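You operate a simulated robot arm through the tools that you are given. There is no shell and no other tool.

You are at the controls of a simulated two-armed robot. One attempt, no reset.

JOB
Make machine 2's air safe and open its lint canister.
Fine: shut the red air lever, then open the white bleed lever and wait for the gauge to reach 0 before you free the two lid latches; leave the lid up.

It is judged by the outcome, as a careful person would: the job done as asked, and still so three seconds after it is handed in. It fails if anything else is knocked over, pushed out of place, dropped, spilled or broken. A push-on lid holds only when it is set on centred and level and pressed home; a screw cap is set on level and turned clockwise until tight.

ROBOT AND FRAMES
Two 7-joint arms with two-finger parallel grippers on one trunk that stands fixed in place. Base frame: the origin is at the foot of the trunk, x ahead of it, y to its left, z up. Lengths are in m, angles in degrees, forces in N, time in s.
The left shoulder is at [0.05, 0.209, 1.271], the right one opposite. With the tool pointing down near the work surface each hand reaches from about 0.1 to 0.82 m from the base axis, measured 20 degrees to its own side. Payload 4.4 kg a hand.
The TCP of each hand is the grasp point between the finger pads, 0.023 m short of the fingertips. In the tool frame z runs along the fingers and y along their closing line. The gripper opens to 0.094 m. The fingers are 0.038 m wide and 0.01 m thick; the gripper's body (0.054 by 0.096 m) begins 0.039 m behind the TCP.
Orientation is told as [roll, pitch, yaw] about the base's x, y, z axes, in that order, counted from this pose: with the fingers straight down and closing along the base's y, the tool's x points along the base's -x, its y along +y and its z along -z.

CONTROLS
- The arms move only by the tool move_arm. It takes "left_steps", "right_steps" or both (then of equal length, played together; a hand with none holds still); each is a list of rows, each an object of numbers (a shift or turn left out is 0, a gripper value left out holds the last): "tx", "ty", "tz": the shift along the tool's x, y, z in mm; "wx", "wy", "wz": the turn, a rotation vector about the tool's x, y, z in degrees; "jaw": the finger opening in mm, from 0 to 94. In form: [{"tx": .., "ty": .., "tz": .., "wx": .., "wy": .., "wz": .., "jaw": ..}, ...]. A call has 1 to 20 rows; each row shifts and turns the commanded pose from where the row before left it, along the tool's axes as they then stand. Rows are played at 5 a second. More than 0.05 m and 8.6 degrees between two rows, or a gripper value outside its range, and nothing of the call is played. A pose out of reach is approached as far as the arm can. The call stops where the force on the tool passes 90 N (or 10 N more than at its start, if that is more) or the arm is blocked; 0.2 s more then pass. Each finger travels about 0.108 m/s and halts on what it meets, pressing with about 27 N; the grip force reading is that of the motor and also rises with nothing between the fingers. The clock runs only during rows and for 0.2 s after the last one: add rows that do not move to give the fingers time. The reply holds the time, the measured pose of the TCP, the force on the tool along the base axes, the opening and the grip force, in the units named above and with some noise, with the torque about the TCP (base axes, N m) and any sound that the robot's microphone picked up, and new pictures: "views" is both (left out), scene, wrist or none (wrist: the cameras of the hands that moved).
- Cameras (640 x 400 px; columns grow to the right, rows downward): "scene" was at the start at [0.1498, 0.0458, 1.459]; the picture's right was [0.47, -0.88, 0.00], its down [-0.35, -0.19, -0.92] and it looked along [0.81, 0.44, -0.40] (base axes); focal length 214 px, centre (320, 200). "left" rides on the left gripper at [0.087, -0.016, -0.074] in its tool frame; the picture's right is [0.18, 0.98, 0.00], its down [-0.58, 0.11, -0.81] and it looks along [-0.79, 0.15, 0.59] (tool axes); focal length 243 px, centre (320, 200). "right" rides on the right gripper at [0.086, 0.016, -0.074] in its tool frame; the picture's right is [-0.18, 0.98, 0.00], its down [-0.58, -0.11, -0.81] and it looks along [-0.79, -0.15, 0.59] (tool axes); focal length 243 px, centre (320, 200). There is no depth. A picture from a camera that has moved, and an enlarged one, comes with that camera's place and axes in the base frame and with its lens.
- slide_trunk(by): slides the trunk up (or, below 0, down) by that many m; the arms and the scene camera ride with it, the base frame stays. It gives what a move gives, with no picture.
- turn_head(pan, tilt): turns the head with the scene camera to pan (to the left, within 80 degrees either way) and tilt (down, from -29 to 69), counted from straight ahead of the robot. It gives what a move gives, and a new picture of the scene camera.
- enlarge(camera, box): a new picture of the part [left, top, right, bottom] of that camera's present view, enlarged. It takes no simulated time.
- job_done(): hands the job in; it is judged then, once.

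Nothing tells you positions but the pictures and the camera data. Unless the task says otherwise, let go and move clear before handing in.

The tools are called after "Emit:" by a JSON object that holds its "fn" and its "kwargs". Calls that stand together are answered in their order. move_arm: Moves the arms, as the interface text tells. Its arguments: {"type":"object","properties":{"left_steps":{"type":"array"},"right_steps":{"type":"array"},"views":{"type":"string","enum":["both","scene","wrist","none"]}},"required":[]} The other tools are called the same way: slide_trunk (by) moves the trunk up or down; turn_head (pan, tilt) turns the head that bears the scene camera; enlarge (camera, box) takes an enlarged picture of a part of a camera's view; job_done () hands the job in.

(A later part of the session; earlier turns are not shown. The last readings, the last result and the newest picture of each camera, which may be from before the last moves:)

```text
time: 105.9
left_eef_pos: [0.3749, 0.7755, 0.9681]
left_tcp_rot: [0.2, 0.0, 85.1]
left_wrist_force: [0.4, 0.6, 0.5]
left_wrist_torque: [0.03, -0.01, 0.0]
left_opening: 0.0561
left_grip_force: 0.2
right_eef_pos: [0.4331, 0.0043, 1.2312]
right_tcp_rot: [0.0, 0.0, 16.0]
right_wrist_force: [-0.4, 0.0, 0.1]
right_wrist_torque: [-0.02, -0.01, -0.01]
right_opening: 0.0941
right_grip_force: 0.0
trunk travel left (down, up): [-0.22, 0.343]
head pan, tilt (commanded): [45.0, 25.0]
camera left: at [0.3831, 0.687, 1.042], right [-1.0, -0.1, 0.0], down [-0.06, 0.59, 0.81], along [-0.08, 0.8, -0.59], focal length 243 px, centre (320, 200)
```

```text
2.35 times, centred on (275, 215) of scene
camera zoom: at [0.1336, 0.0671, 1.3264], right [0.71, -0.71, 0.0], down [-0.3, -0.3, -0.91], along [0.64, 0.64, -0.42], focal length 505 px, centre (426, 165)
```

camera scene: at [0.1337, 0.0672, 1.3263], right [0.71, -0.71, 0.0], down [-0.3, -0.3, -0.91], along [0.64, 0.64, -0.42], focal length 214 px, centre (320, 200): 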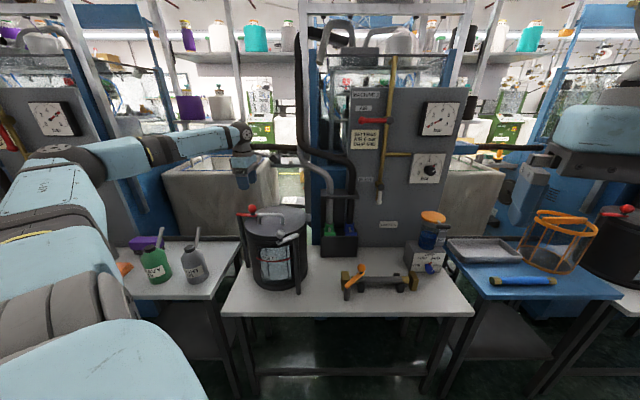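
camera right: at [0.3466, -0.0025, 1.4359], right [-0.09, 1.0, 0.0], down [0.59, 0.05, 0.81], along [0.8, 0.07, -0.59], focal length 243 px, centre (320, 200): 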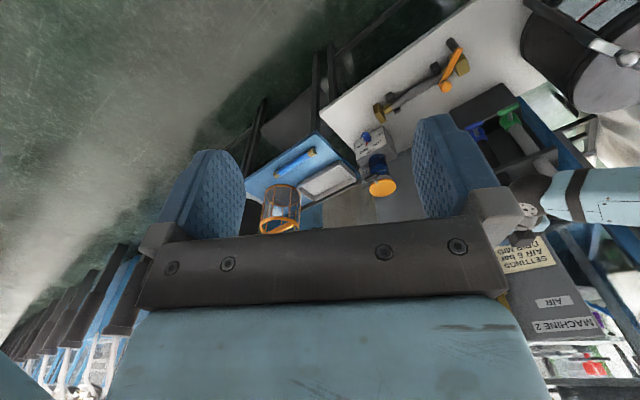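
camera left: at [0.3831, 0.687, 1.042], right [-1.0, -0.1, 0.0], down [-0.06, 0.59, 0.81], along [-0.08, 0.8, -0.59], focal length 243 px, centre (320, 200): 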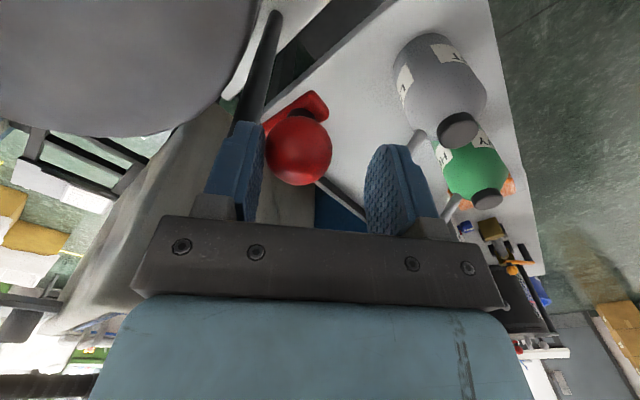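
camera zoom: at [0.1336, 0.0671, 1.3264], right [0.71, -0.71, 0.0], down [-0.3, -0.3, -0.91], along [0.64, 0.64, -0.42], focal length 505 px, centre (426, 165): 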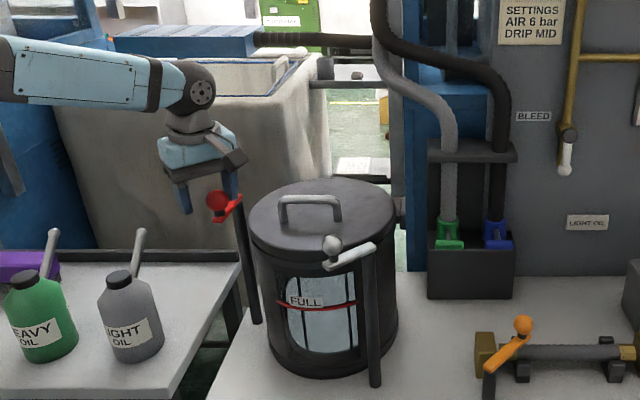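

Both latches are now swung clear of the lid. I'll lift the hand away and look closely at the lid, its handle and any hinge.

Emit:
{"fn": "move_arm", "kwargs": {"left_steps": [{"ty": -9}, {"tz": -30}, {"tz": -40}, {"tz": -40}, {"tx": 30, "tz": -10}, {"tx": 30, "tz": -10}], "views": "both"}}

Emit:
{"fn": "enlarge", "kwargs": {"camera": "scene", "box": [235, 195, 325, 295]}}

Emit:
{"fn": "enlarge", "kwargs": {"camera": "scene", "box": [380, 90, 460, 220]}}

```text
time: 107.3
left_eef_pos: [0.3799, 0.7136, 1.099]
left_tcp_rot: [0.2, 0.0, 85.1]
left_wrist_force: [0.6, -0.6, -0.2]
left_wrist_torque: [0.02, -0.03, 0.02]
left_opening: 0.056
left_grip_force: 0.0
right_eef_pos: [0.4326, 0.0057, 1.2311]
right_tcp_rot: [0.0, 0.1, 16.0]
right_wrist_force: [0.9, 0.7, 0.3]
right_wrist_torque: [-0.03, 0.01, -0.04]
right_opening: 0.0939
right_grip_force: 0.0
trunk travel left (down, up): [-0.22, 0.343]
head pan, tilt (commanded): [45.0, 25.0]
camera scene: at [0.1332, 0.0664, 1.3265], right [0.71, -0.71, 0.0], down [-0.3, -0.3, -0.91], along [0.64, 0.64, -0.42], focal length 214 px, centre (320, 200)
camera left: at [0.3872, 0.6265, 1.1725], right [-0.99, -0.1, 0.0], down [-0.06, 0.59, 0.81], along [-0.08, 0.8, -0.59], focal length 243 px, centre (320, 200)
```

scene: 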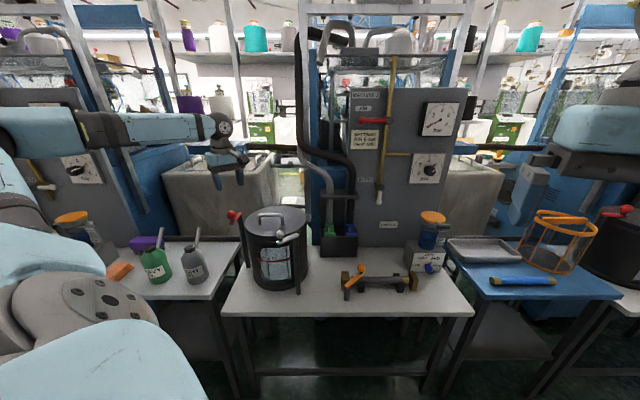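
left: 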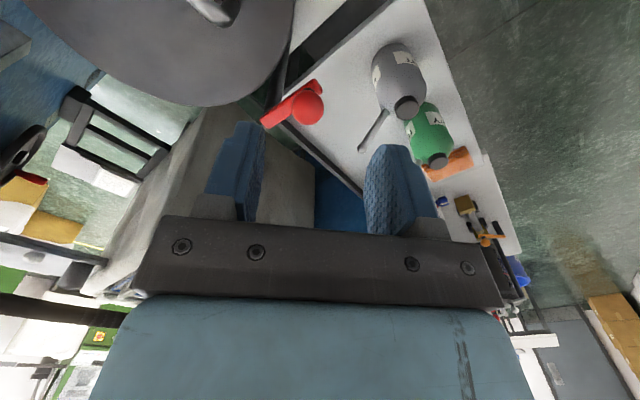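

```text
4.00 times, centred on (280, 245) of scene
camera zoom: at [0.1332, 0.0664, 1.3265], right [0.71, -0.71, 0.0], down [-0.3, -0.3, -0.91], along [0.64, 0.64, -0.42], focal length 858 px, centre (480, 20)
```

zoom: 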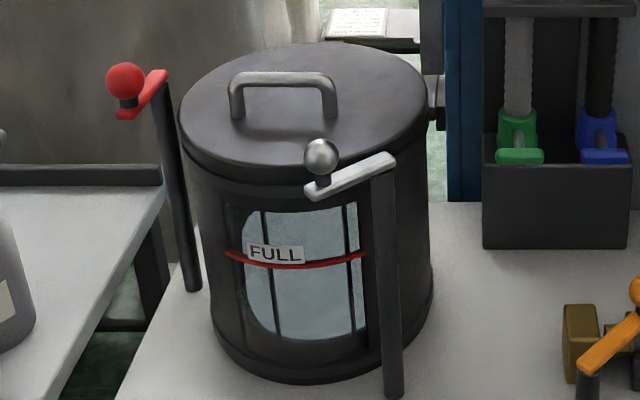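

```text
3.08 times, centred on (420, 155) of scene
camera zoom: at [0.1332, 0.0664, 1.3265], right [0.71, -0.71, 0.0], down [-0.3, -0.3, -0.91], along [0.64, 0.64, -0.42], focal length 660 px, centre (12, 338)
```

zoom: 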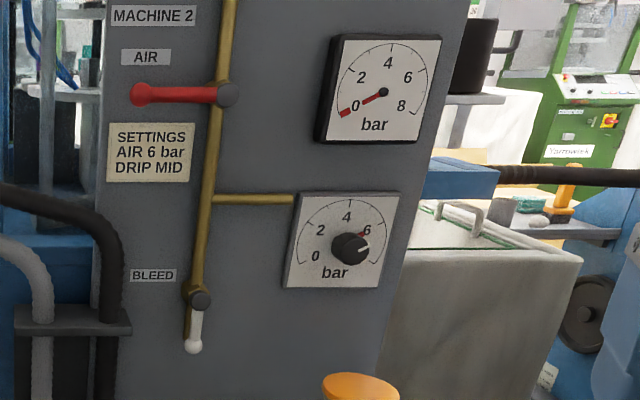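

Gauge still reads 0, both levers are set, and both latches are off the lid. The handle bar runs parallel to the bench front at about u 0.81, z 0.957. I'll orient the hand to hook the front finger under the bar from the front: yaw 135, tilted 45° forward.

Emit:
{"fn": "move_arm", "kwargs": {"left_steps": [{"tz": -20}, {"wz": -7.2}, {"wz": -7.2}, {"wz": -7.2}, {"wz": -7.2}, {"wz": -7.2}, {"wz": -7.2}, {"wz": -6.7}, {"wx": 7.5}, {"wx": 7.5}, {"wx": 7.5}, {"wx": 7.5}, {"wx": 7.5}, {"wx": 7.5}], "views": "both"}}

```text
time: 110.3
left_eef_pos: [0.3796, 0.7139, 1.1182]
left_tcp_rot: [-45.0, -0.1, 135.0]
left_wrist_force: [-0.5, -0.3, 0.3]
left_wrist_torque: [-0.03, 0.01, 0.03]
left_opening: 0.0558
left_grip_force: 0.0
right_eef_pos: [0.4333, 0.007, 1.2303]
right_tcp_rot: [0.0, 0.0, 16.1]
right_wrist_force: [-0.3, 0.5, -0.2]
right_wrist_torque: [-0.01, 0.01, -0.01]
right_opening: 0.094
right_grip_force: 0.0
trunk travel left (down, up): [-0.22, 0.343]
head pan, tilt (commanded): [45.0, 25.0]
camera scene: at [0.1333, 0.0672, 1.3265], right [0.71, -0.71, 0.0], down [-0.3, -0.3, -0.91], along [0.64, 0.64, -0.42], focal length 214 px, centre (320, 200)
camera left: at [0.41, 0.6241, 1.182], right [-0.36, -0.62, -0.7], down [-0.87, -0.05, 0.49], along [-0.34, 0.78, -0.52], focal length 243 px, centre (320, 200)
```

scene: 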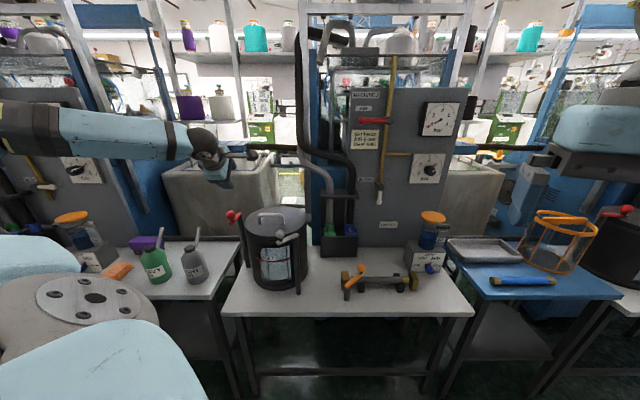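
left: 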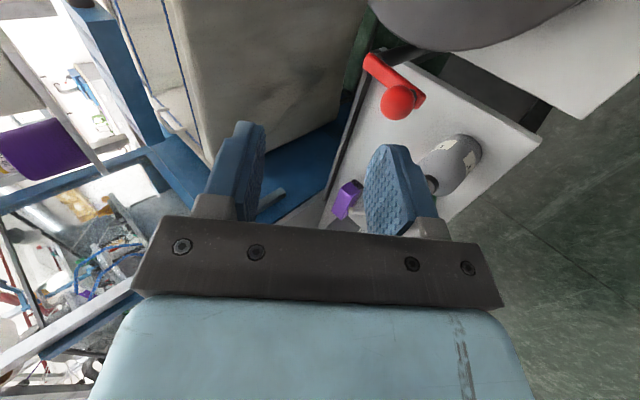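

The orientation is right. I'll move across in front of the handle and down to the pre-hook position, then check.

Emit:
{"fn": "move_arm", "kwargs": {"left_steps": [{"tx": 34.8, "jaw": 60}, {"tx": 34.8}, {"tx": 34.8}, {"tz": 21, "ty": 20.4}, {"tz": 21, "ty": 20.4}, {"tz": 21, "ty": 20.4}], "views": "both"}}

Emit:
{"fn": "enlarge", "kwargs": {"camera": "scene", "box": [225, 160, 345, 300]}}

```text
time: 111.7
left_eef_pos: [0.4538, 0.6401, 1.0324]
left_tcp_rot: [-44.9, -0.1, 135.0]
left_wrist_force: [0.1, 0.8, 0.8]
left_wrist_torque: [0.0, 0.03, -0.03]
left_opening: 0.0598
left_grip_force: 0.1
right_eef_pos: [0.4337, 0.0056, 1.2317]
right_tcp_rot: [0.0, 0.0, 16.0]
right_wrist_force: [0.2, -0.2, 0.3]
right_wrist_torque: [0.01, 0.01, -0.01]
right_opening: 0.0941
right_grip_force: 0.1
trunk travel left (down, up): [-0.22, 0.343]
head pan, tilt (commanded): [45.0, 25.0]
camera scene: at [0.1336, 0.0675, 1.3264], right [0.71, -0.71, 0.0], down [-0.3, -0.3, -0.91], along [0.64, 0.64, -0.42], focal length 214 px, centre (320, 200)
camera left: at [0.4847, 0.5506, 1.096], right [-0.36, -0.62, -0.69], down [-0.87, -0.05, 0.5], along [-0.34, 0.78, -0.52], focal length 243 px, centre (320, 200)
```

scene: 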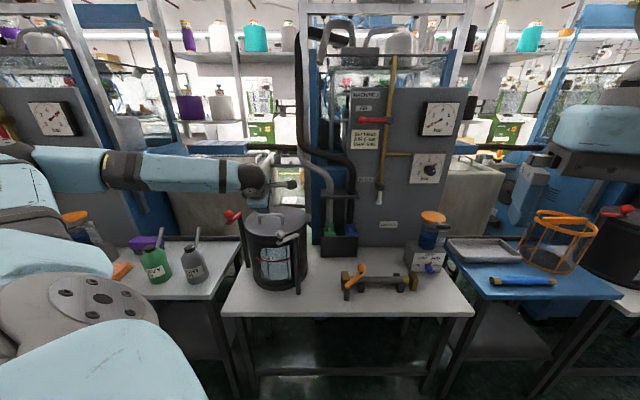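
left: 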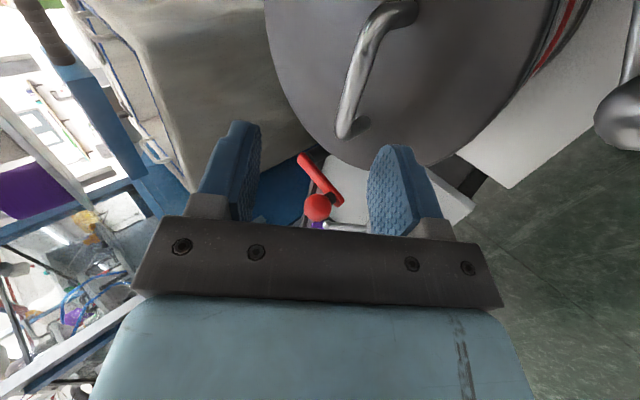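

```text
2.86 times, centred on (285, 230) of scene
camera zoom: at [0.1336, 0.0675, 1.3264], right [0.71, -0.71, 0.0], down [-0.3, -0.3, -0.91], along [0.64, 0.64, -0.42], focal length 613 px, centre (420, 114)
```

zoom: 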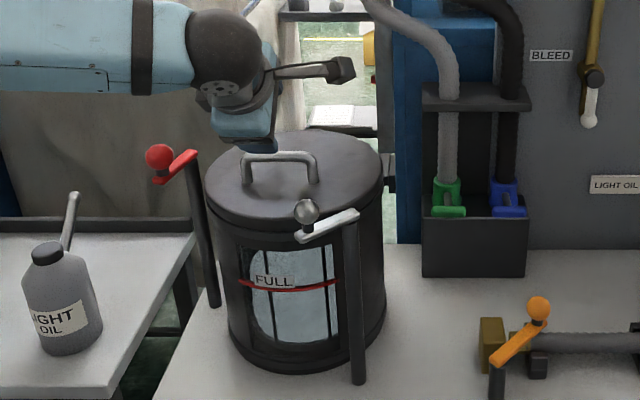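

Emit:
{"fn": "enlarge", "kwargs": {"camera": "left", "box": [220, 0, 480, 160]}}

```text
2.46 times, centred on (350, 80) of left
camera zoom: at [0.4847, 0.5506, 1.096], right [-0.36, -0.62, -0.69], down [-0.87, -0.05, 0.5], along [-0.34, 0.78, -0.52], focal length 597 px, centre (246, 495)
```

zoom: 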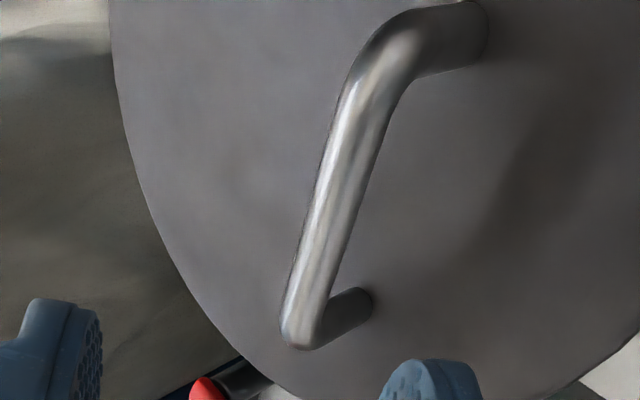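

The bar is at about u 0.816, z 0.952, midway at v −0.13. I'll slide in along the tool so the front finger passes just under the bar, without touching the lid.

Emit:
{"fn": "move_arm", "kwargs": {"left_steps": [{"ty": 8.8}, {"tz": 22}, {"tz": 22}, {"tz": 16}, {"tz": 10}, {"tz": 6}, {}], "views": "both"}}

Emit:
{"fn": "enlarge", "kwargs": {"camera": "left", "box": [180, 40, 480, 260]}}

Emit:
{"fn": "enlarge", "kwargs": {"camera": "scene", "box": [225, 160, 345, 300]}}

```text
time: 113.3
left_eef_pos: [0.4879, 0.6742, 0.9704]
left_tcp_rot: [-44.9, -0.1, 135.1]
left_wrist_force: [-0.2, 0.2, 0.1]
left_wrist_torque: [-0.02, -0.01, 0.03]
left_opening: 0.0603
left_grip_force: 0.1
right_eef_pos: [0.4333, 0.0052, 1.231]
right_tcp_rot: [-0.1, 0.0, 16.0]
right_wrist_force: [-0.4, 0.0, -0.6]
right_wrist_torque: [0.01, 0.02, 0.02]
right_opening: 0.0939
right_grip_force: 0.1
trunk travel left (down, up): [-0.22, 0.343]
head pan, tilt (commanded): [45.0, 25.0]
camera scene: at [0.1335, 0.067, 1.3264], right [0.71, -0.71, 0.0], down [-0.3, -0.3, -0.91], along [0.64, 0.64, -0.42], focal length 214 px, centre (320, 200)
camera left: at [0.5189, 0.5841, 1.0346], right [-0.36, -0.62, -0.69], down [-0.87, -0.05, 0.5], along [-0.34, 0.78, -0.52], focal length 243 px, centre (320, 200)
```

scene: 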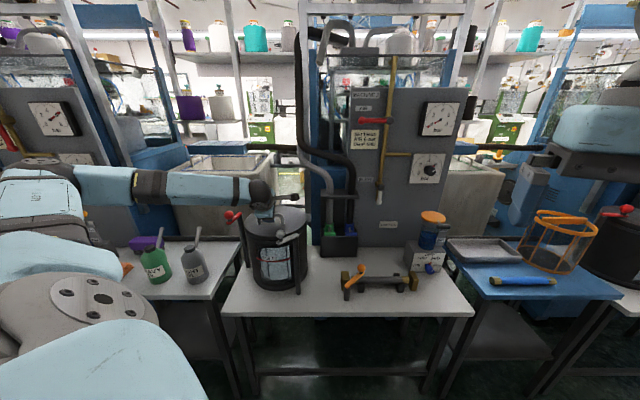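
left: 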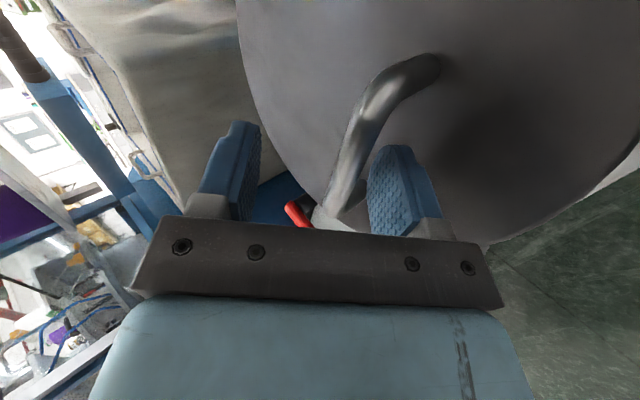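

```text
1.82 times, centred on (330, 150) of left
camera zoom: at [0.5189, 0.5841, 1.0346], right [-0.36, -0.62, -0.69], down [-0.87, -0.05, 0.5], along [-0.34, 0.78, -0.52], focal length 441 px, centre (302, 291)
```

zoom: 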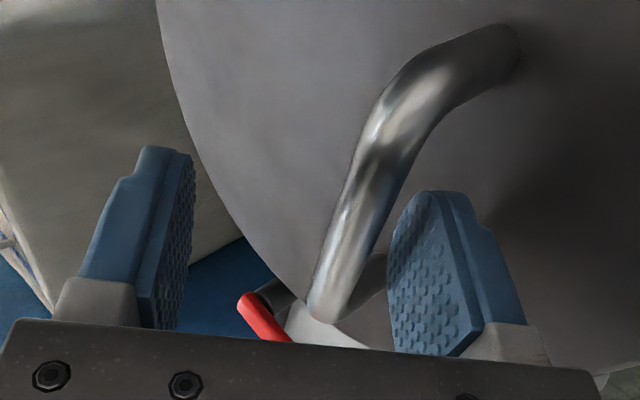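

```text
2.86 times, centred on (285, 230) of scene
camera zoom: at [0.1335, 0.067, 1.3264], right [0.71, -0.71, 0.0], down [-0.3, -0.3, -0.91], along [0.64, 0.64, -0.42], focal length 613 px, centre (420, 114)
```

zoom: 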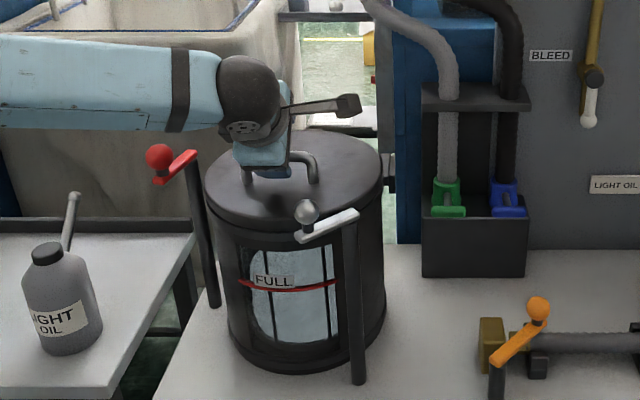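

The front finger is under the bar with nothing touched. I'll ease up until it meets the bar, then lift the lid about 10° along its arc while watching the force.

Emit:
{"fn": "move_arm", "kwargs": {"left_steps": [{"ty": -5}, {"ty": -4}, {"tz": -2.8, "ty": -6.1}, {"tz": -2.8, "ty": -6.1}, {"tz": -2.2, "ty": -6.4}, {"tz": -2.2, "ty": -6.4}, {}], "views": "both"}}

Emit:
{"fn": "enlarge", "kwargs": {"camera": "scene", "box": [225, 160, 345, 300]}}

```text
time: 114.9
left_eef_pos: [0.4994, 0.6875, 1.0014]
left_tcp_rot: [-44.9, -0.2, 135.0]
left_wrist_force: [-2.5, -0.9, -1.6]
left_wrist_torque: [-0.06, 0.03, 0.05]
left_opening: 0.0611
left_grip_force: 1.4
right_eef_pos: [0.4331, 0.0054, 1.2319]
right_tcp_rot: [0.1, 0.0, 16.1]
right_wrist_force: [-0.1, 0.5, -0.1]
right_wrist_torque: [0.0, -0.03, 0.02]
right_opening: 0.0938
right_grip_force: 0.1
trunk travel left (down, up): [-0.22, 0.343]
head pan, tilt (commanded): [45.0, 25.0]
camera scene: at [0.1334, 0.0671, 1.3264], right [0.71, -0.71, 0.0], down [-0.3, -0.3, -0.91], along [0.64, 0.64, -0.42], focal length 214 px, centre (320, 200)
camera left: at [0.5305, 0.5968, 1.0652], right [-0.36, -0.62, -0.69], down [-0.87, -0.05, 0.5], along [-0.34, 0.78, -0.52], focal length 243 px, centre (320, 200)
```

scene: 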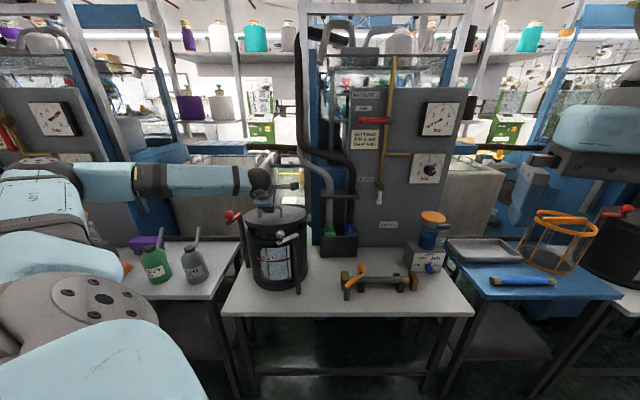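
left: 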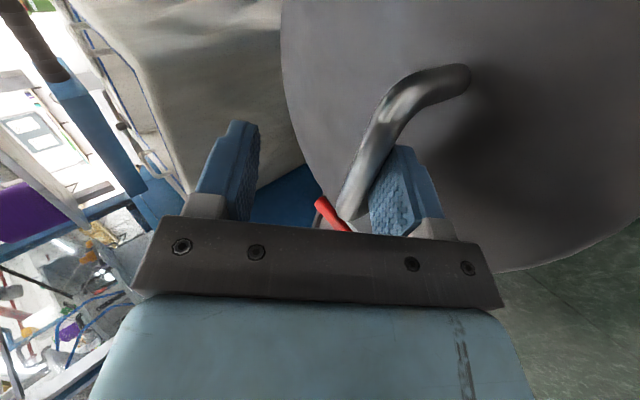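

```text
2.86 times, centred on (285, 230) of scene
camera zoom: at [0.1334, 0.0671, 1.3264], right [0.71, -0.71, 0.0], down [-0.3, -0.3, -0.91], along [0.64, 0.64, -0.42], focal length 613 px, centre (420, 114)
```

zoom: 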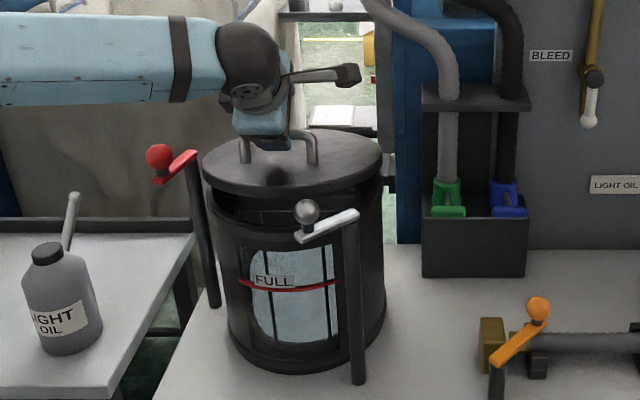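

The lid is lifting on a rear hinge and feels light (about 3 N). I'll continue along the arc to about 30°.

Emit:
{"fn": "move_arm", "kwargs": {"left_steps": [{"tz": -1.7, "ty": -6.5}, {"tz": -1.7, "ty": -6.5}, {"tz": -1.1, "ty": -6.7}, {"tz": -1.1, "ty": -6.7}, {"tz": -0.5, "ty": -6.7}, {"tz": -0.5, "ty": -6.7}, {"ty": -6.7}, {"ty": -6.7}, {}], "views": "both"}}

Emit:
{"fn": "enlarge", "kwargs": {"camera": "scene", "box": [225, 160, 345, 300]}}

```text
time: 116.9
left_eef_pos: [0.5237, 0.7114, 1.0436]
left_tcp_rot: [-44.9, -0.2, 135.0]
left_wrist_force: [0.7, -1.3, -1.3]
left_wrist_torque: [-0.02, 0.0, 0.01]
left_opening: 0.061
left_grip_force: 1.3
right_eef_pos: [0.4337, 0.0057, 1.2323]
right_tcp_rot: [-0.1, 0.0, 16.0]
right_wrist_force: [0.1, -0.6, -0.2]
right_wrist_torque: [-0.01, -0.01, 0.02]
right_opening: 0.094
right_grip_force: 0.0
trunk travel left (down, up): [-0.22, 0.343]
head pan, tilt (commanded): [45.0, 25.0]
camera scene: at [0.1336, 0.0671, 1.3264], right [0.71, -0.71, 0.0], down [-0.3, -0.3, -0.91], along [0.64, 0.64, -0.42], focal length 214 px, centre (320, 200)
camera left: at [0.5545, 0.6203, 1.1071], right [-0.36, -0.62, -0.69], down [-0.87, -0.05, 0.5], along [-0.34, 0.78, -0.52], focal length 243 px, centre (320, 200)
```

scene: 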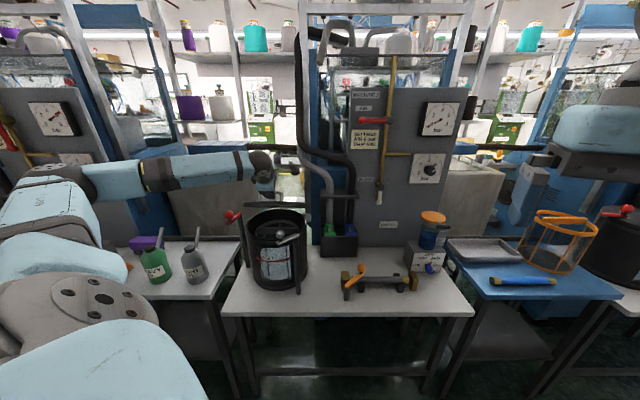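
left: 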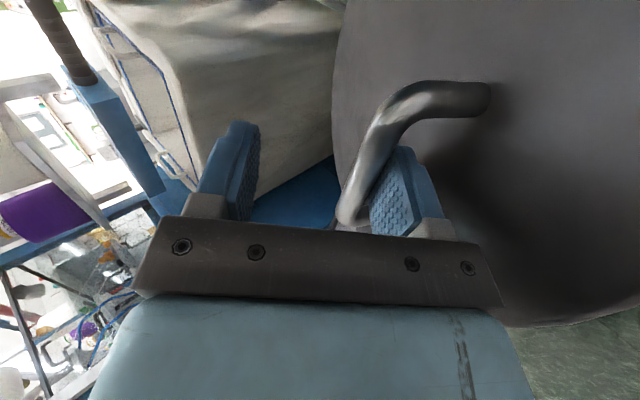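

```text
2.86 times, centred on (285, 230) of scene
camera zoom: at [0.1336, 0.0671, 1.3264], right [0.71, -0.71, 0.0], down [-0.3, -0.3, -0.91], along [0.64, 0.64, -0.42], focal length 613 px, centre (420, 114)
```

zoom: 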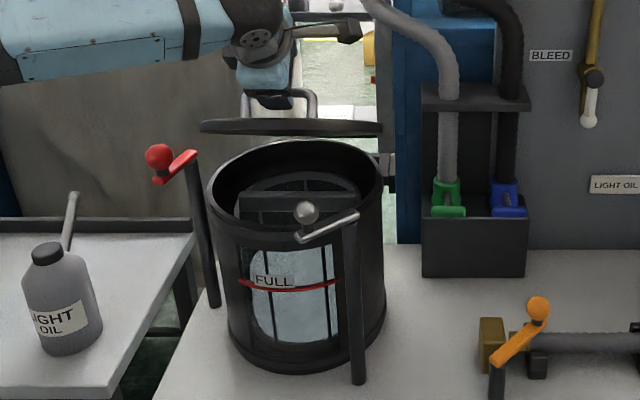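

The lid is at about 25–28° and the finger stays hooked. I'll continue to about 50°.

Emit:
{"fn": "move_arm", "kwargs": {"left_steps": [{"tz": 0.6, "ty": -6.7}, {"tz": 0.6, "ty": -6.7}, {"tz": 1.2, "ty": -6.6}, {"tz": 1.2, "ty": -6.6}, {"tz": 1.7, "ty": -6.5}, {"tz": 1.7, "ty": -6.5}, {"tz": 2.4, "ty": -6.4}, {"tz": 2.4, "ty": -6.4}, {}], "views": "both"}}

Emit:
{"fn": "enlarge", "kwargs": {"camera": "scene", "box": [225, 140, 345, 280]}}

```text
time: 118.9
left_eef_pos: [0.5552, 0.7414, 1.0729]
left_tcp_rot: [-44.8, -0.1, 135.0]
left_wrist_force: [-0.6, -0.6, -1.6]
left_wrist_torque: [-0.03, -0.02, 0.02]
left_opening: 0.0608
left_grip_force: 0.7
right_eef_pos: [0.4325, 0.0054, 1.232]
right_tcp_rot: [0.1, 0.0, 16.0]
right_wrist_force: [0.7, 0.6, 0.8]
right_wrist_torque: [-0.03, -0.02, 0.0]
right_opening: 0.0941
right_grip_force: 0.1
trunk travel left (down, up): [-0.22, 0.343]
head pan, tilt (commanded): [45.0, 25.0]
camera scene: at [0.1336, 0.0672, 1.3264], right [0.71, -0.71, 0.0], down [-0.3, -0.3, -0.91], along [0.64, 0.64, -0.42], focal length 214 px, centre (320, 200)
camera left: at [0.5865, 0.6515, 1.1355], right [-0.36, -0.62, -0.69], down [-0.87, -0.05, 0.5], along [-0.34, 0.78, -0.52], focal length 243 px, centre (320, 200)
```

scene: 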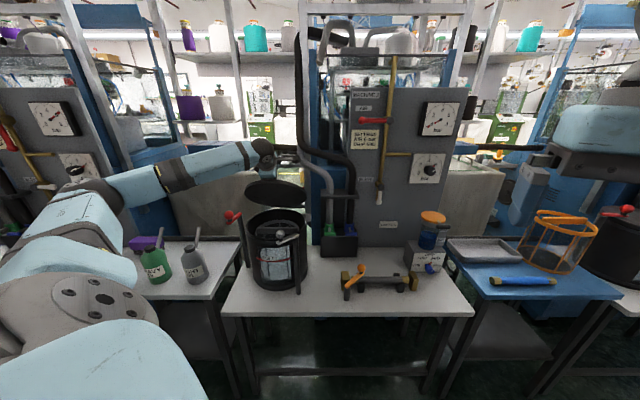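
left: 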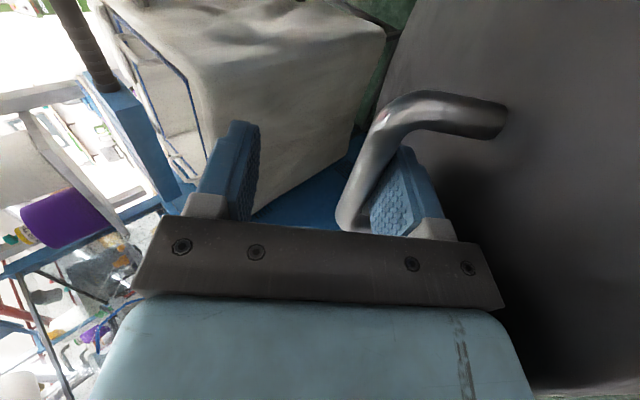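

```text
2.86 times, centred on (285, 210) of scene
camera zoom: at [0.1336, 0.0672, 1.3264], right [0.71, -0.71, 0.0], down [-0.3, -0.3, -0.91], along [0.64, 0.64, -0.42], focal length 613 px, centre (420, 171)
```

zoom: 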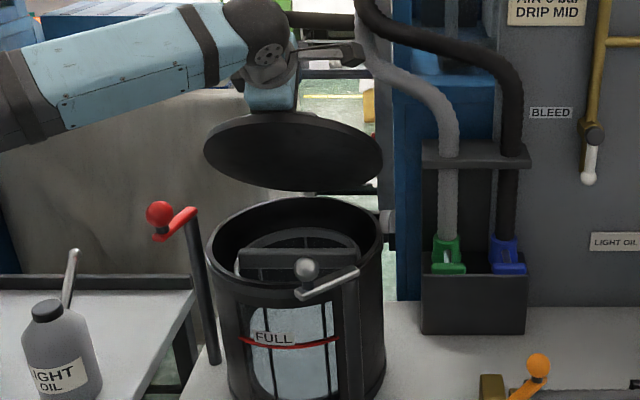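

The lid is at about 50° and stays hooked with very little force. I'll continue, now rotating the hand with the lid, to about 65°.

Emit:
{"fn": "move_arm", "kwargs": {"left_steps": [{"tz": 3.9, "ty": -6.5, "wx": -2.5}, {"tz": 3.9, "ty": -6.5, "wx": -2.5}, {"tz": 4, "ty": -6.5, "wx": -2.5}, {"tz": 4, "ty": -6.5, "wx": -2.5}, {"tz": 4, "ty": -6.5, "wx": -2.5}, {"tz": 4, "ty": -6.5, "wx": -2.5}, {}], "views": "both"}}

Emit:
{"fn": "enlarge", "kwargs": {"camera": "scene", "box": [225, 120, 345, 260]}}

```text
time: 120.5
left_eef_pos: [0.5868, 0.7735, 1.0778]
left_tcp_rot: [-30.0, -0.2, 134.9]
left_wrist_force: [-2.1, -0.1, -0.2]
left_wrist_torque: [-0.03, 0.02, 0.0]
left_opening: 0.0606
left_grip_force: 0.5
right_eef_pos: [0.4333, 0.0054, 1.2319]
right_tcp_rot: [0.0, 0.0, 16.0]
right_wrist_force: [0.9, 0.8, -0.4]
right_wrist_torque: [0.03, 0.0, 0.0]
right_opening: 0.0937
right_grip_force: 0.0
trunk travel left (down, up): [-0.22, 0.343]
head pan, tilt (commanded): [45.0, 25.0]
camera scene: at [0.1334, 0.067, 1.3264], right [0.71, -0.71, 0.0], down [-0.3, -0.3, -0.91], along [0.64, 0.64, -0.42], focal length 214 px, centre (320, 200)
camera left: at [0.6307, 0.6964, 1.1498], right [-0.47, -0.73, -0.49], down [-0.76, 0.06, 0.65], along [-0.44, 0.68, -0.59], focal length 243 px, centre (320, 200)
```

scene: 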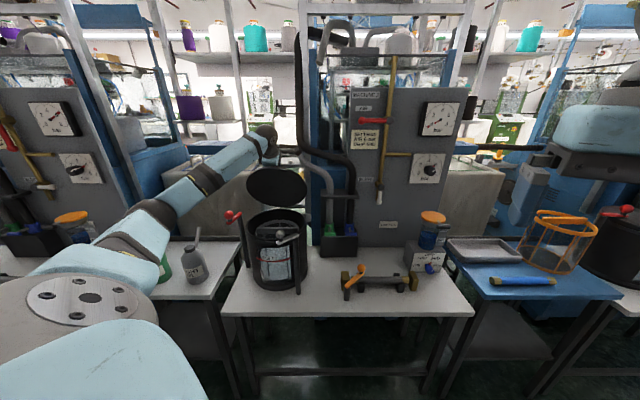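
left: 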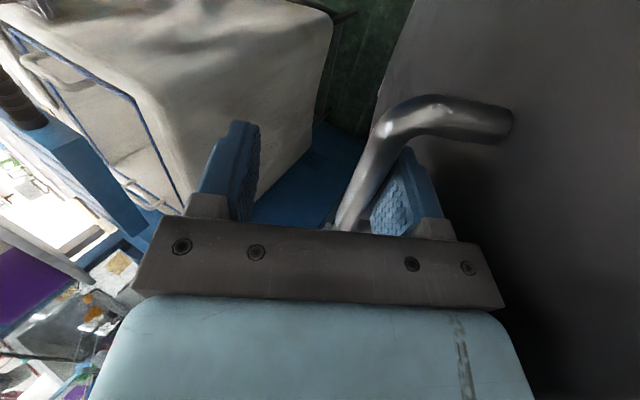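

```text
2.86 times, centred on (285, 190) of scene
camera zoom: at [0.1334, 0.067, 1.3264], right [0.71, -0.71, 0.0], down [-0.3, -0.3, -0.91], along [0.64, 0.64, -0.42], focal length 613 px, centre (420, 229)
```

zoom: 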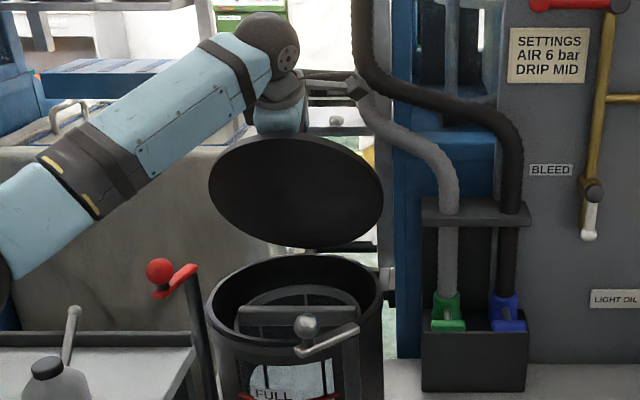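

The lid is at about 65°. Continuing in the same way to about 75–80°.

Emit:
{"fn": "move_arm", "kwargs": {"left_steps": [{"tz": 4, "ty": -6.5, "wx": -2.5}, {"tz": 4, "ty": -6.5, "wx": -2.5}, {"tz": 4, "ty": -6.5, "wx": -2.5}, {"tz": 4, "ty": -6.5, "wx": -2.5}, {}], "views": "both"}}

Emit:
{"fn": "enlarge", "kwargs": {"camera": "scene", "box": [225, 120, 345, 260]}}

```text
time: 121.7
left_eef_pos: [0.6074, 0.7957, 1.0744]
left_tcp_rot: [-19.8, -0.2, 135.0]
left_wrist_force: [-1.2, 0.1, -1.2]
left_wrist_torque: [0.01, -0.01, -0.01]
left_opening: 0.0603
left_grip_force: 0.9
right_eef_pos: [0.4325, 0.0053, 1.2305]
right_tcp_rot: [0.0, 0.0, 16.0]
right_wrist_force: [-0.6, 0.1, 0.6]
right_wrist_torque: [0.03, 0.0, 0.0]
right_opening: 0.0943
right_grip_force: 0.1
trunk travel left (down, up): [-0.22, 0.343]
head pan, tilt (commanded): [45.0, 25.0]
camera scene: at [0.1334, 0.067, 1.3264], right [0.71, -0.71, 0.0], down [-0.3, -0.3, -0.91], along [0.64, 0.64, -0.42], focal length 214 px, centre (320, 200)
camera left: at [0.6607, 0.7271, 1.1494], right [-0.52, -0.78, -0.33], down [-0.68, 0.14, 0.72], along [-0.52, 0.6, -0.61], focal length 243 px, centre (320, 200)
```

scene: 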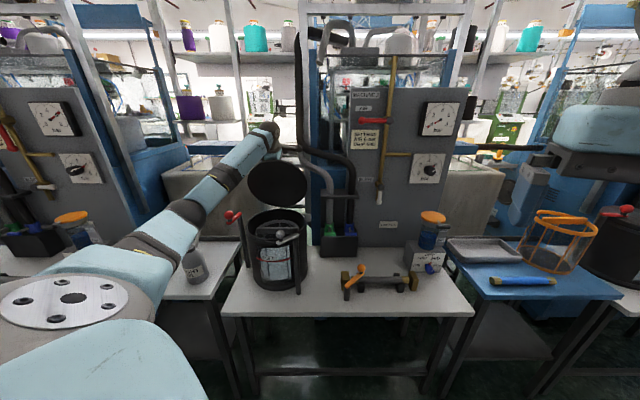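
left: 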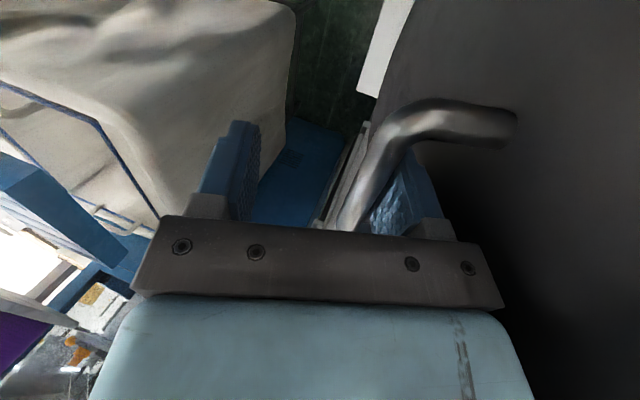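

```text
2.86 times, centred on (285, 190) of scene
camera zoom: at [0.1334, 0.067, 1.3264], right [0.71, -0.71, 0.0], down [-0.3, -0.3, -0.91], along [0.64, 0.64, -0.42], focal length 613 px, centre (420, 229)
```

zoom: 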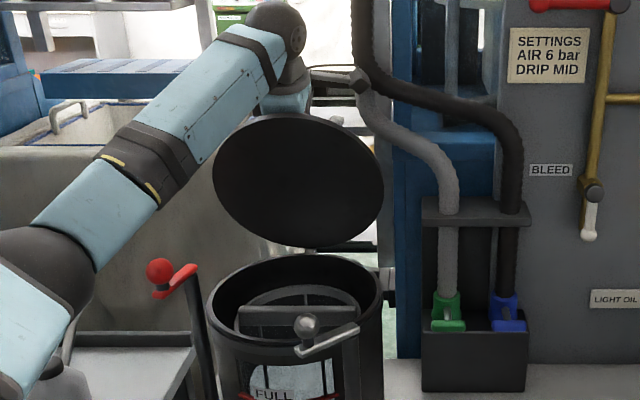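

The lid is at about 75° with a light load. Continuing toward vertical.

Emit:
{"fn": "move_arm", "kwargs": {"left_steps": [{"tz": 4, "ty": -6.5, "wx": -2.5}, {"tz": 4, "ty": -6.5, "wx": -2.5}, {"tz": 4, "ty": -6.5, "wx": -2.5}, {}], "views": "both"}}

Emit:
{"fn": "enlarge", "kwargs": {"camera": "scene", "box": [225, 120, 345, 260]}}

```text
time: 122.7
left_eef_pos: [0.624, 0.8118, 1.069]
left_tcp_rot: [-12.5, -0.2, 134.9]
left_wrist_force: [-1.0, -0.8, 0.8]
left_wrist_torque: [0.03, -0.03, -0.01]
left_opening: 0.0603
left_grip_force: 0.2
right_eef_pos: [0.4322, 0.0058, 1.2313]
right_tcp_rot: [-0.1, 0.0, 16.1]
right_wrist_force: [-0.5, -0.6, 0.0]
right_wrist_torque: [-0.01, -0.01, 0.01]
right_opening: 0.0941
right_grip_force: 0.1
trunk travel left (down, up): [-0.22, 0.343]
head pan, tilt (commanded): [45.0, 25.0]
camera scene: at [0.1334, 0.067, 1.3264], right [0.71, -0.71, 0.0], down [-0.3, -0.3, -0.91], along [0.64, 0.64, -0.42], focal length 214 px, centre (320, 200)
camera left: at [0.6841, 0.7505, 1.1446], right [-0.55, -0.81, -0.21], down [-0.61, 0.21, 0.77], along [-0.57, 0.55, -0.61], focal length 243 px, centre (320, 200)
```

scene: 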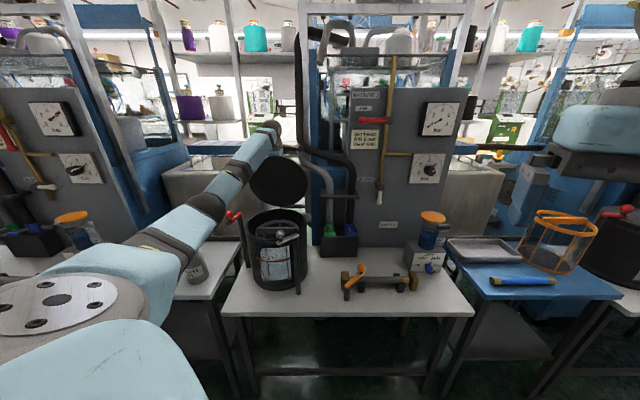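
left: 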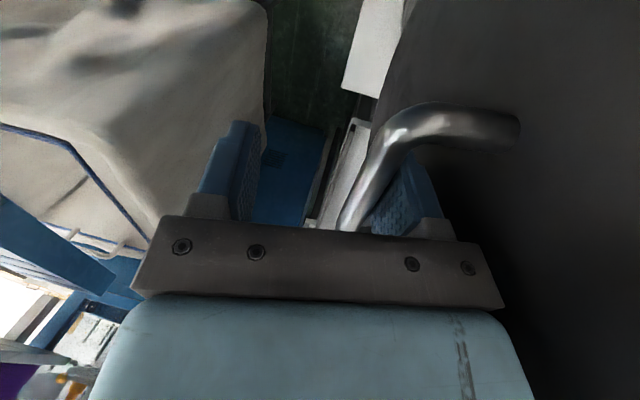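

```text
2.86 times, centred on (285, 190) of scene
camera zoom: at [0.1334, 0.067, 1.3264], right [0.71, -0.71, 0.0], down [-0.3, -0.3, -0.91], along [0.64, 0.64, -0.42], focal length 613 px, centre (420, 229)
```

zoom: 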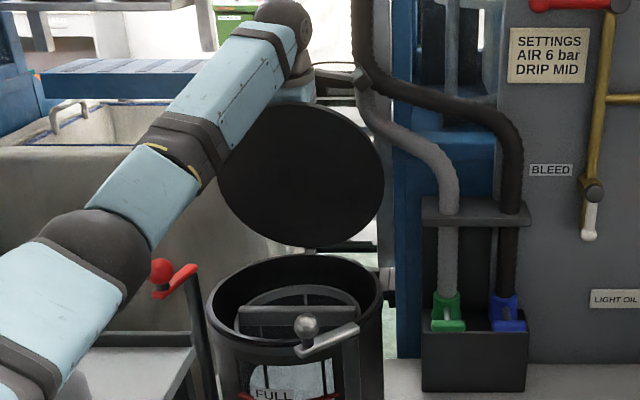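

Now about 82°. A little more to bring it to and past vertical.

Emit:
{"fn": "move_arm", "kwargs": {"left_steps": [{"tz": 4, "ty": -6.5, "wx": -2.5}, {"tz": 4, "ty": -6.5, "wx": -2.5}, {"tz": 2.5, "ty": -6.5}, {}], "views": "both"}}

Emit:
{"fn": "enlarge", "kwargs": {"camera": "scene", "box": [225, 120, 345, 260]}}

```text
time: 123.7
left_eef_pos: [0.6388, 0.827, 1.063]
left_tcp_rot: [-7.4, -0.1, 135.0]
left_wrist_force: [0.3, -0.4, -1.3]
left_wrist_torque: [-0.03, -0.02, 0.0]
left_opening: 0.06
left_grip_force: 0.1
right_eef_pos: [0.4323, 0.0053, 1.2312]
right_tcp_rot: [-0.1, 0.0, 16.0]
right_wrist_force: [-0.6, -0.3, -0.3]
right_wrist_torque: [0.0, -0.02, -0.01]
right_opening: 0.0939
right_grip_force: 0.0
trunk travel left (down, up): [-0.22, 0.343]
head pan, tilt (commanded): [45.0, 25.0]
camera scene: at [0.1335, 0.067, 1.3264], right [0.71, -0.71, 0.0], down [-0.3, -0.3, -0.91], along [0.64, 0.64, -0.42], focal length 214 px, centre (320, 200)
camera left: at [0.7034, 0.7693, 1.1382], right [-0.56, -0.82, -0.13], down [-0.56, 0.26, 0.79], along [-0.61, 0.51, -0.6], focal length 243 px, centre (320, 200)
```

scene: 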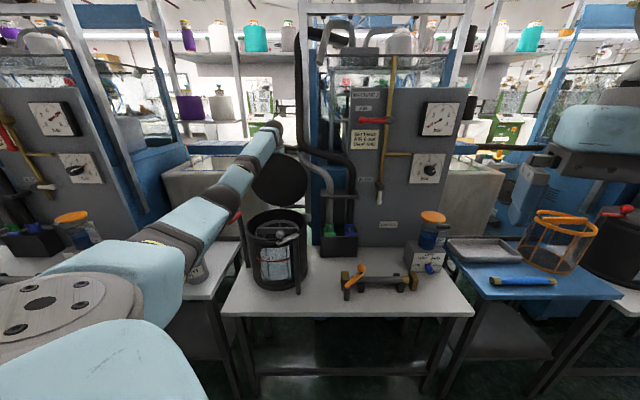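
left: 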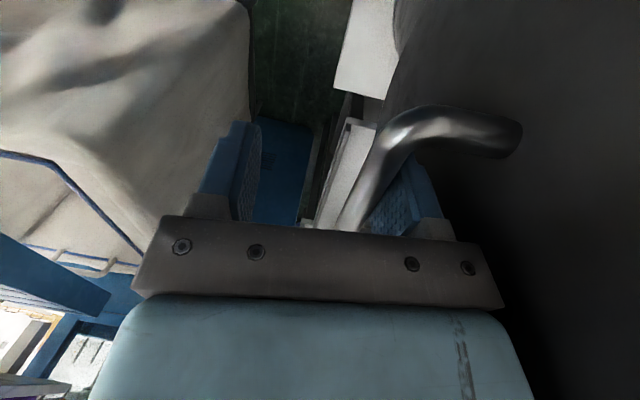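

```text
2.86 times, centred on (285, 190) of scene
camera zoom: at [0.1335, 0.067, 1.3264], right [0.71, -0.71, 0.0], down [-0.3, -0.3, -0.91], along [0.64, 0.64, -0.42], focal length 613 px, centre (420, 229)
```

zoom: 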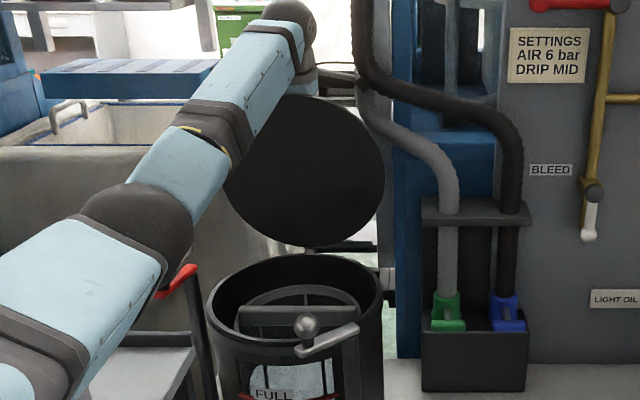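

The lid is about vertical. I'll move a few degrees further so it rests past its balance point, watching for contact.

Emit:
{"fn": "move_arm", "kwargs": {"left_steps": [{"tz": 2.5, "ty": -6}, {"tz": 2.7, "ty": -6}, {}], "views": "both"}}

Emit:
{"fn": "enlarge", "kwargs": {"camera": "scene", "box": [225, 120, 345, 260]}}

Emit:
{"fn": "enlarge", "kwargs": {"camera": "left", "box": [220, 60, 540, 260]}}

```text
time: 124.5
left_eef_pos: [0.6481, 0.8333, 1.0582]
left_tcp_rot: [-7.3, -0.1, 135.0]
left_wrist_force: [0.4, 0.0, -0.2]
left_wrist_torque: [-0.01, -0.01, -0.03]
left_opening: 0.06
left_grip_force: 0.1
right_eef_pos: [0.4332, 0.0052, 1.2326]
right_tcp_rot: [0.0, 0.0, 16.0]
right_wrist_force: [0.0, 0.4, -0.3]
right_wrist_torque: [0.01, 0.02, -0.01]
right_opening: 0.0943
right_grip_force: 0.1
trunk travel left (down, up): [-0.22, 0.343]
head pan, tilt (commanded): [45.0, 25.0]
camera scene: at [0.1336, 0.067, 1.3264], right [0.71, -0.71, 0.0], down [-0.3, -0.3, -0.91], along [0.64, 0.64, -0.42], focal length 214 px, centre (320, 200)
camera left: at [0.713, 0.7772, 1.1345], right [-0.56, -0.82, -0.13], down [-0.56, 0.26, 0.79], along [-0.61, 0.51, -0.6], focal length 243 px, centre (320, 200)
```

scene: 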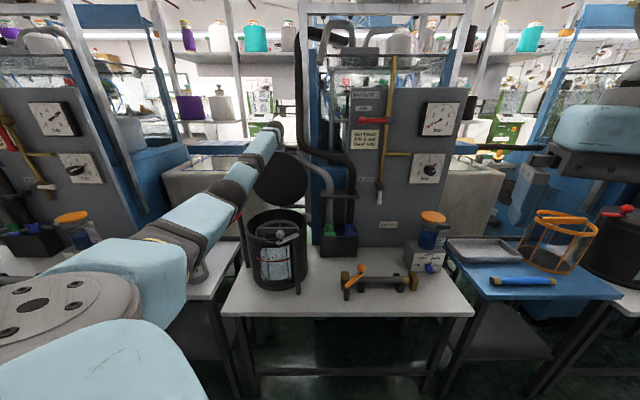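
left: 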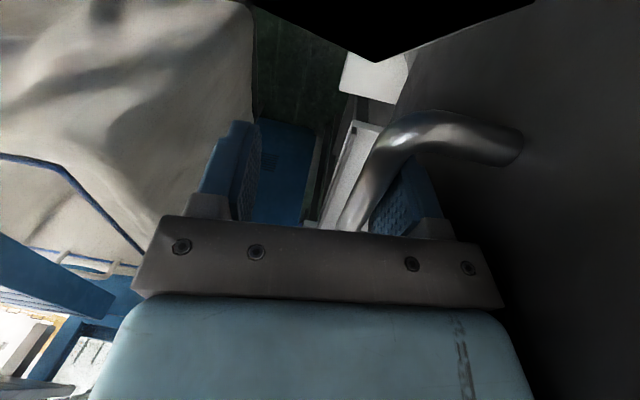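

```text
2.86 times, centred on (285, 190) of scene
camera zoom: at [0.1336, 0.067, 1.3264], right [0.71, -0.71, 0.0], down [-0.3, -0.3, -0.91], along [0.64, 0.64, -0.42], focal length 613 px, centre (420, 229)
```

zoom: 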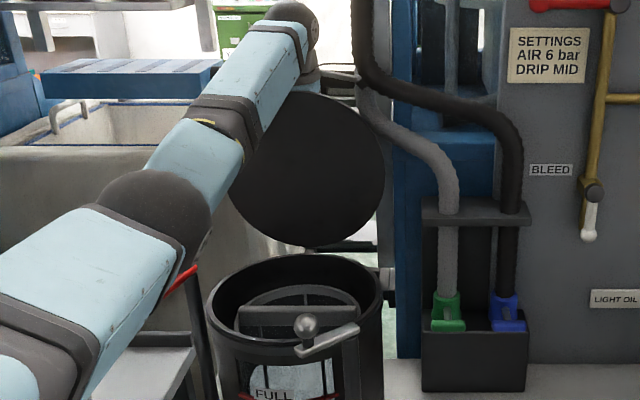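

```text
2.00 times, centred on (380, 160) of left
camera zoom: at [0.713, 0.7772, 1.1345], right [-0.56, -0.82, -0.13], down [-0.56, 0.26, 0.79], along [-0.61, 0.51, -0.6], focal length 485 px, centre (200, 280)
```

zoom: 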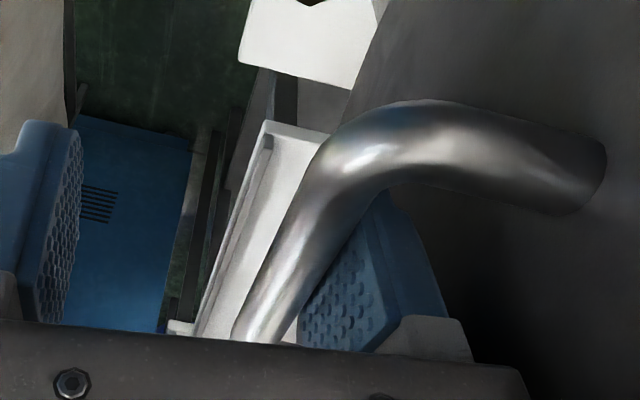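

Emit:
{"fn": "move_arm", "kwargs": {"left_steps": [{"tz": 3, "ty": -6}, {"tz": 3, "ty": -6}, {}], "views": "both"}}

Emit:
{"fn": "enlarge", "kwargs": {"camera": "left", "box": [220, 60, 540, 260]}}

Emit:
{"fn": "enlarge", "kwargs": {"camera": "scene", "box": [225, 120, 345, 260]}}

```text
time: 125.3
left_eef_pos: [0.6562, 0.8418, 1.0574]
left_tcp_rot: [-7.5, -0.1, 134.9]
left_wrist_force: [-2.4, -5.4, 7.3]
left_wrist_torque: [-1.14, 0.88, 0.53]
left_opening: 0.0678
left_grip_force: 8.2
right_eef_pos: [0.4331, 0.0042, 1.2318]
right_tcp_rot: [0.1, -0.1, 16.0]
right_wrist_force: [0.4, 0.5, -0.1]
right_wrist_torque: [-0.03, 0.02, 0.01]
right_opening: 0.0941
right_grip_force: 0.0
trunk travel left (down, up): [-0.22, 0.343]
head pan, tilt (commanded): [45.0, 25.0]
camera scene: at [0.1326, 0.0656, 1.3267], right [0.71, -0.71, 0.0], down [-0.3, -0.3, -0.91], along [0.64, 0.64, -0.42], focal length 214 px, centre (320, 200)
camera left: at [0.7209, 0.7856, 1.1326], right [-0.56, -0.82, -0.13], down [-0.56, 0.26, 0.79], along [-0.61, 0.51, -0.6], focal length 243 px, centre (320, 200)
```

scene: 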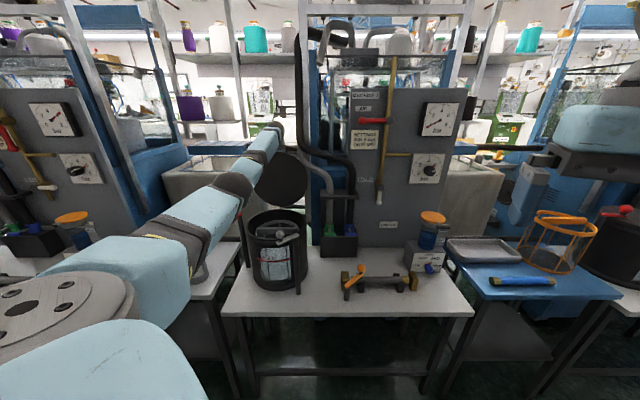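
left: 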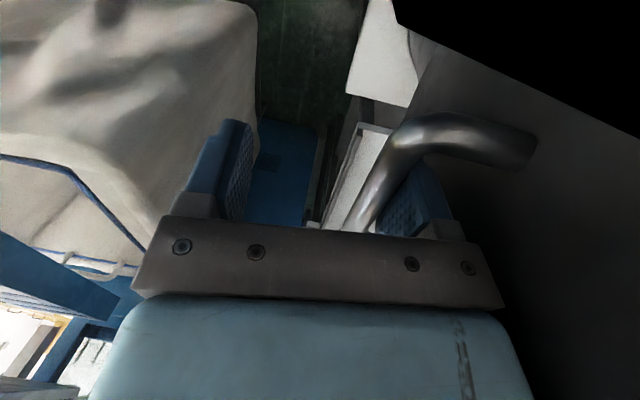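

```text
2.00 times, centred on (380, 160) of left
camera zoom: at [0.7209, 0.7856, 1.1326], right [-0.56, -0.82, -0.13], down [-0.56, 0.26, 0.79], along [-0.61, 0.51, -0.6], focal length 485 px, centre (200, 280)
```

zoom: 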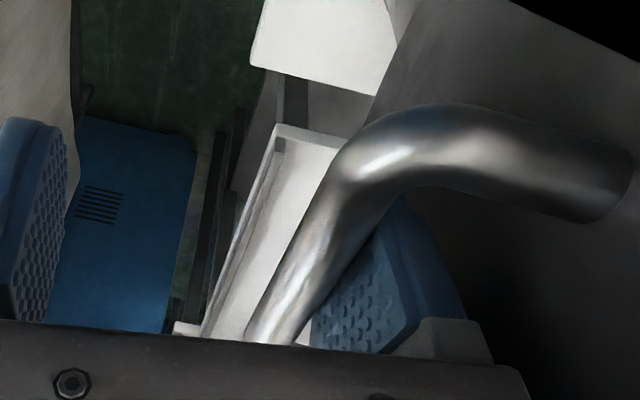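

```text
2.86 times, centred on (285, 190) of scene
camera zoom: at [0.1326, 0.0656, 1.3267], right [0.71, -0.71, 0.0], down [-0.3, -0.3, -0.91], along [0.64, 0.64, -0.42], focal length 613 px, centre (420, 229)
```

zoom: 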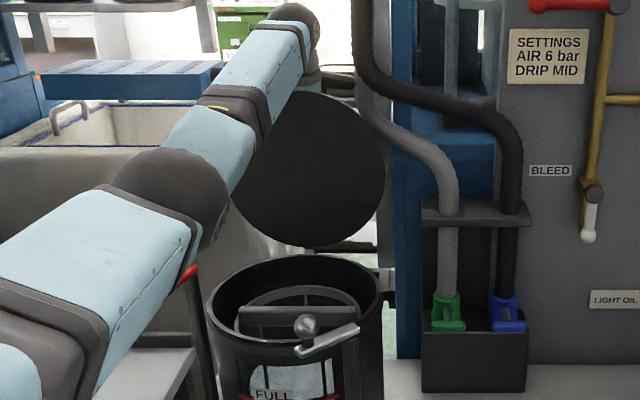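

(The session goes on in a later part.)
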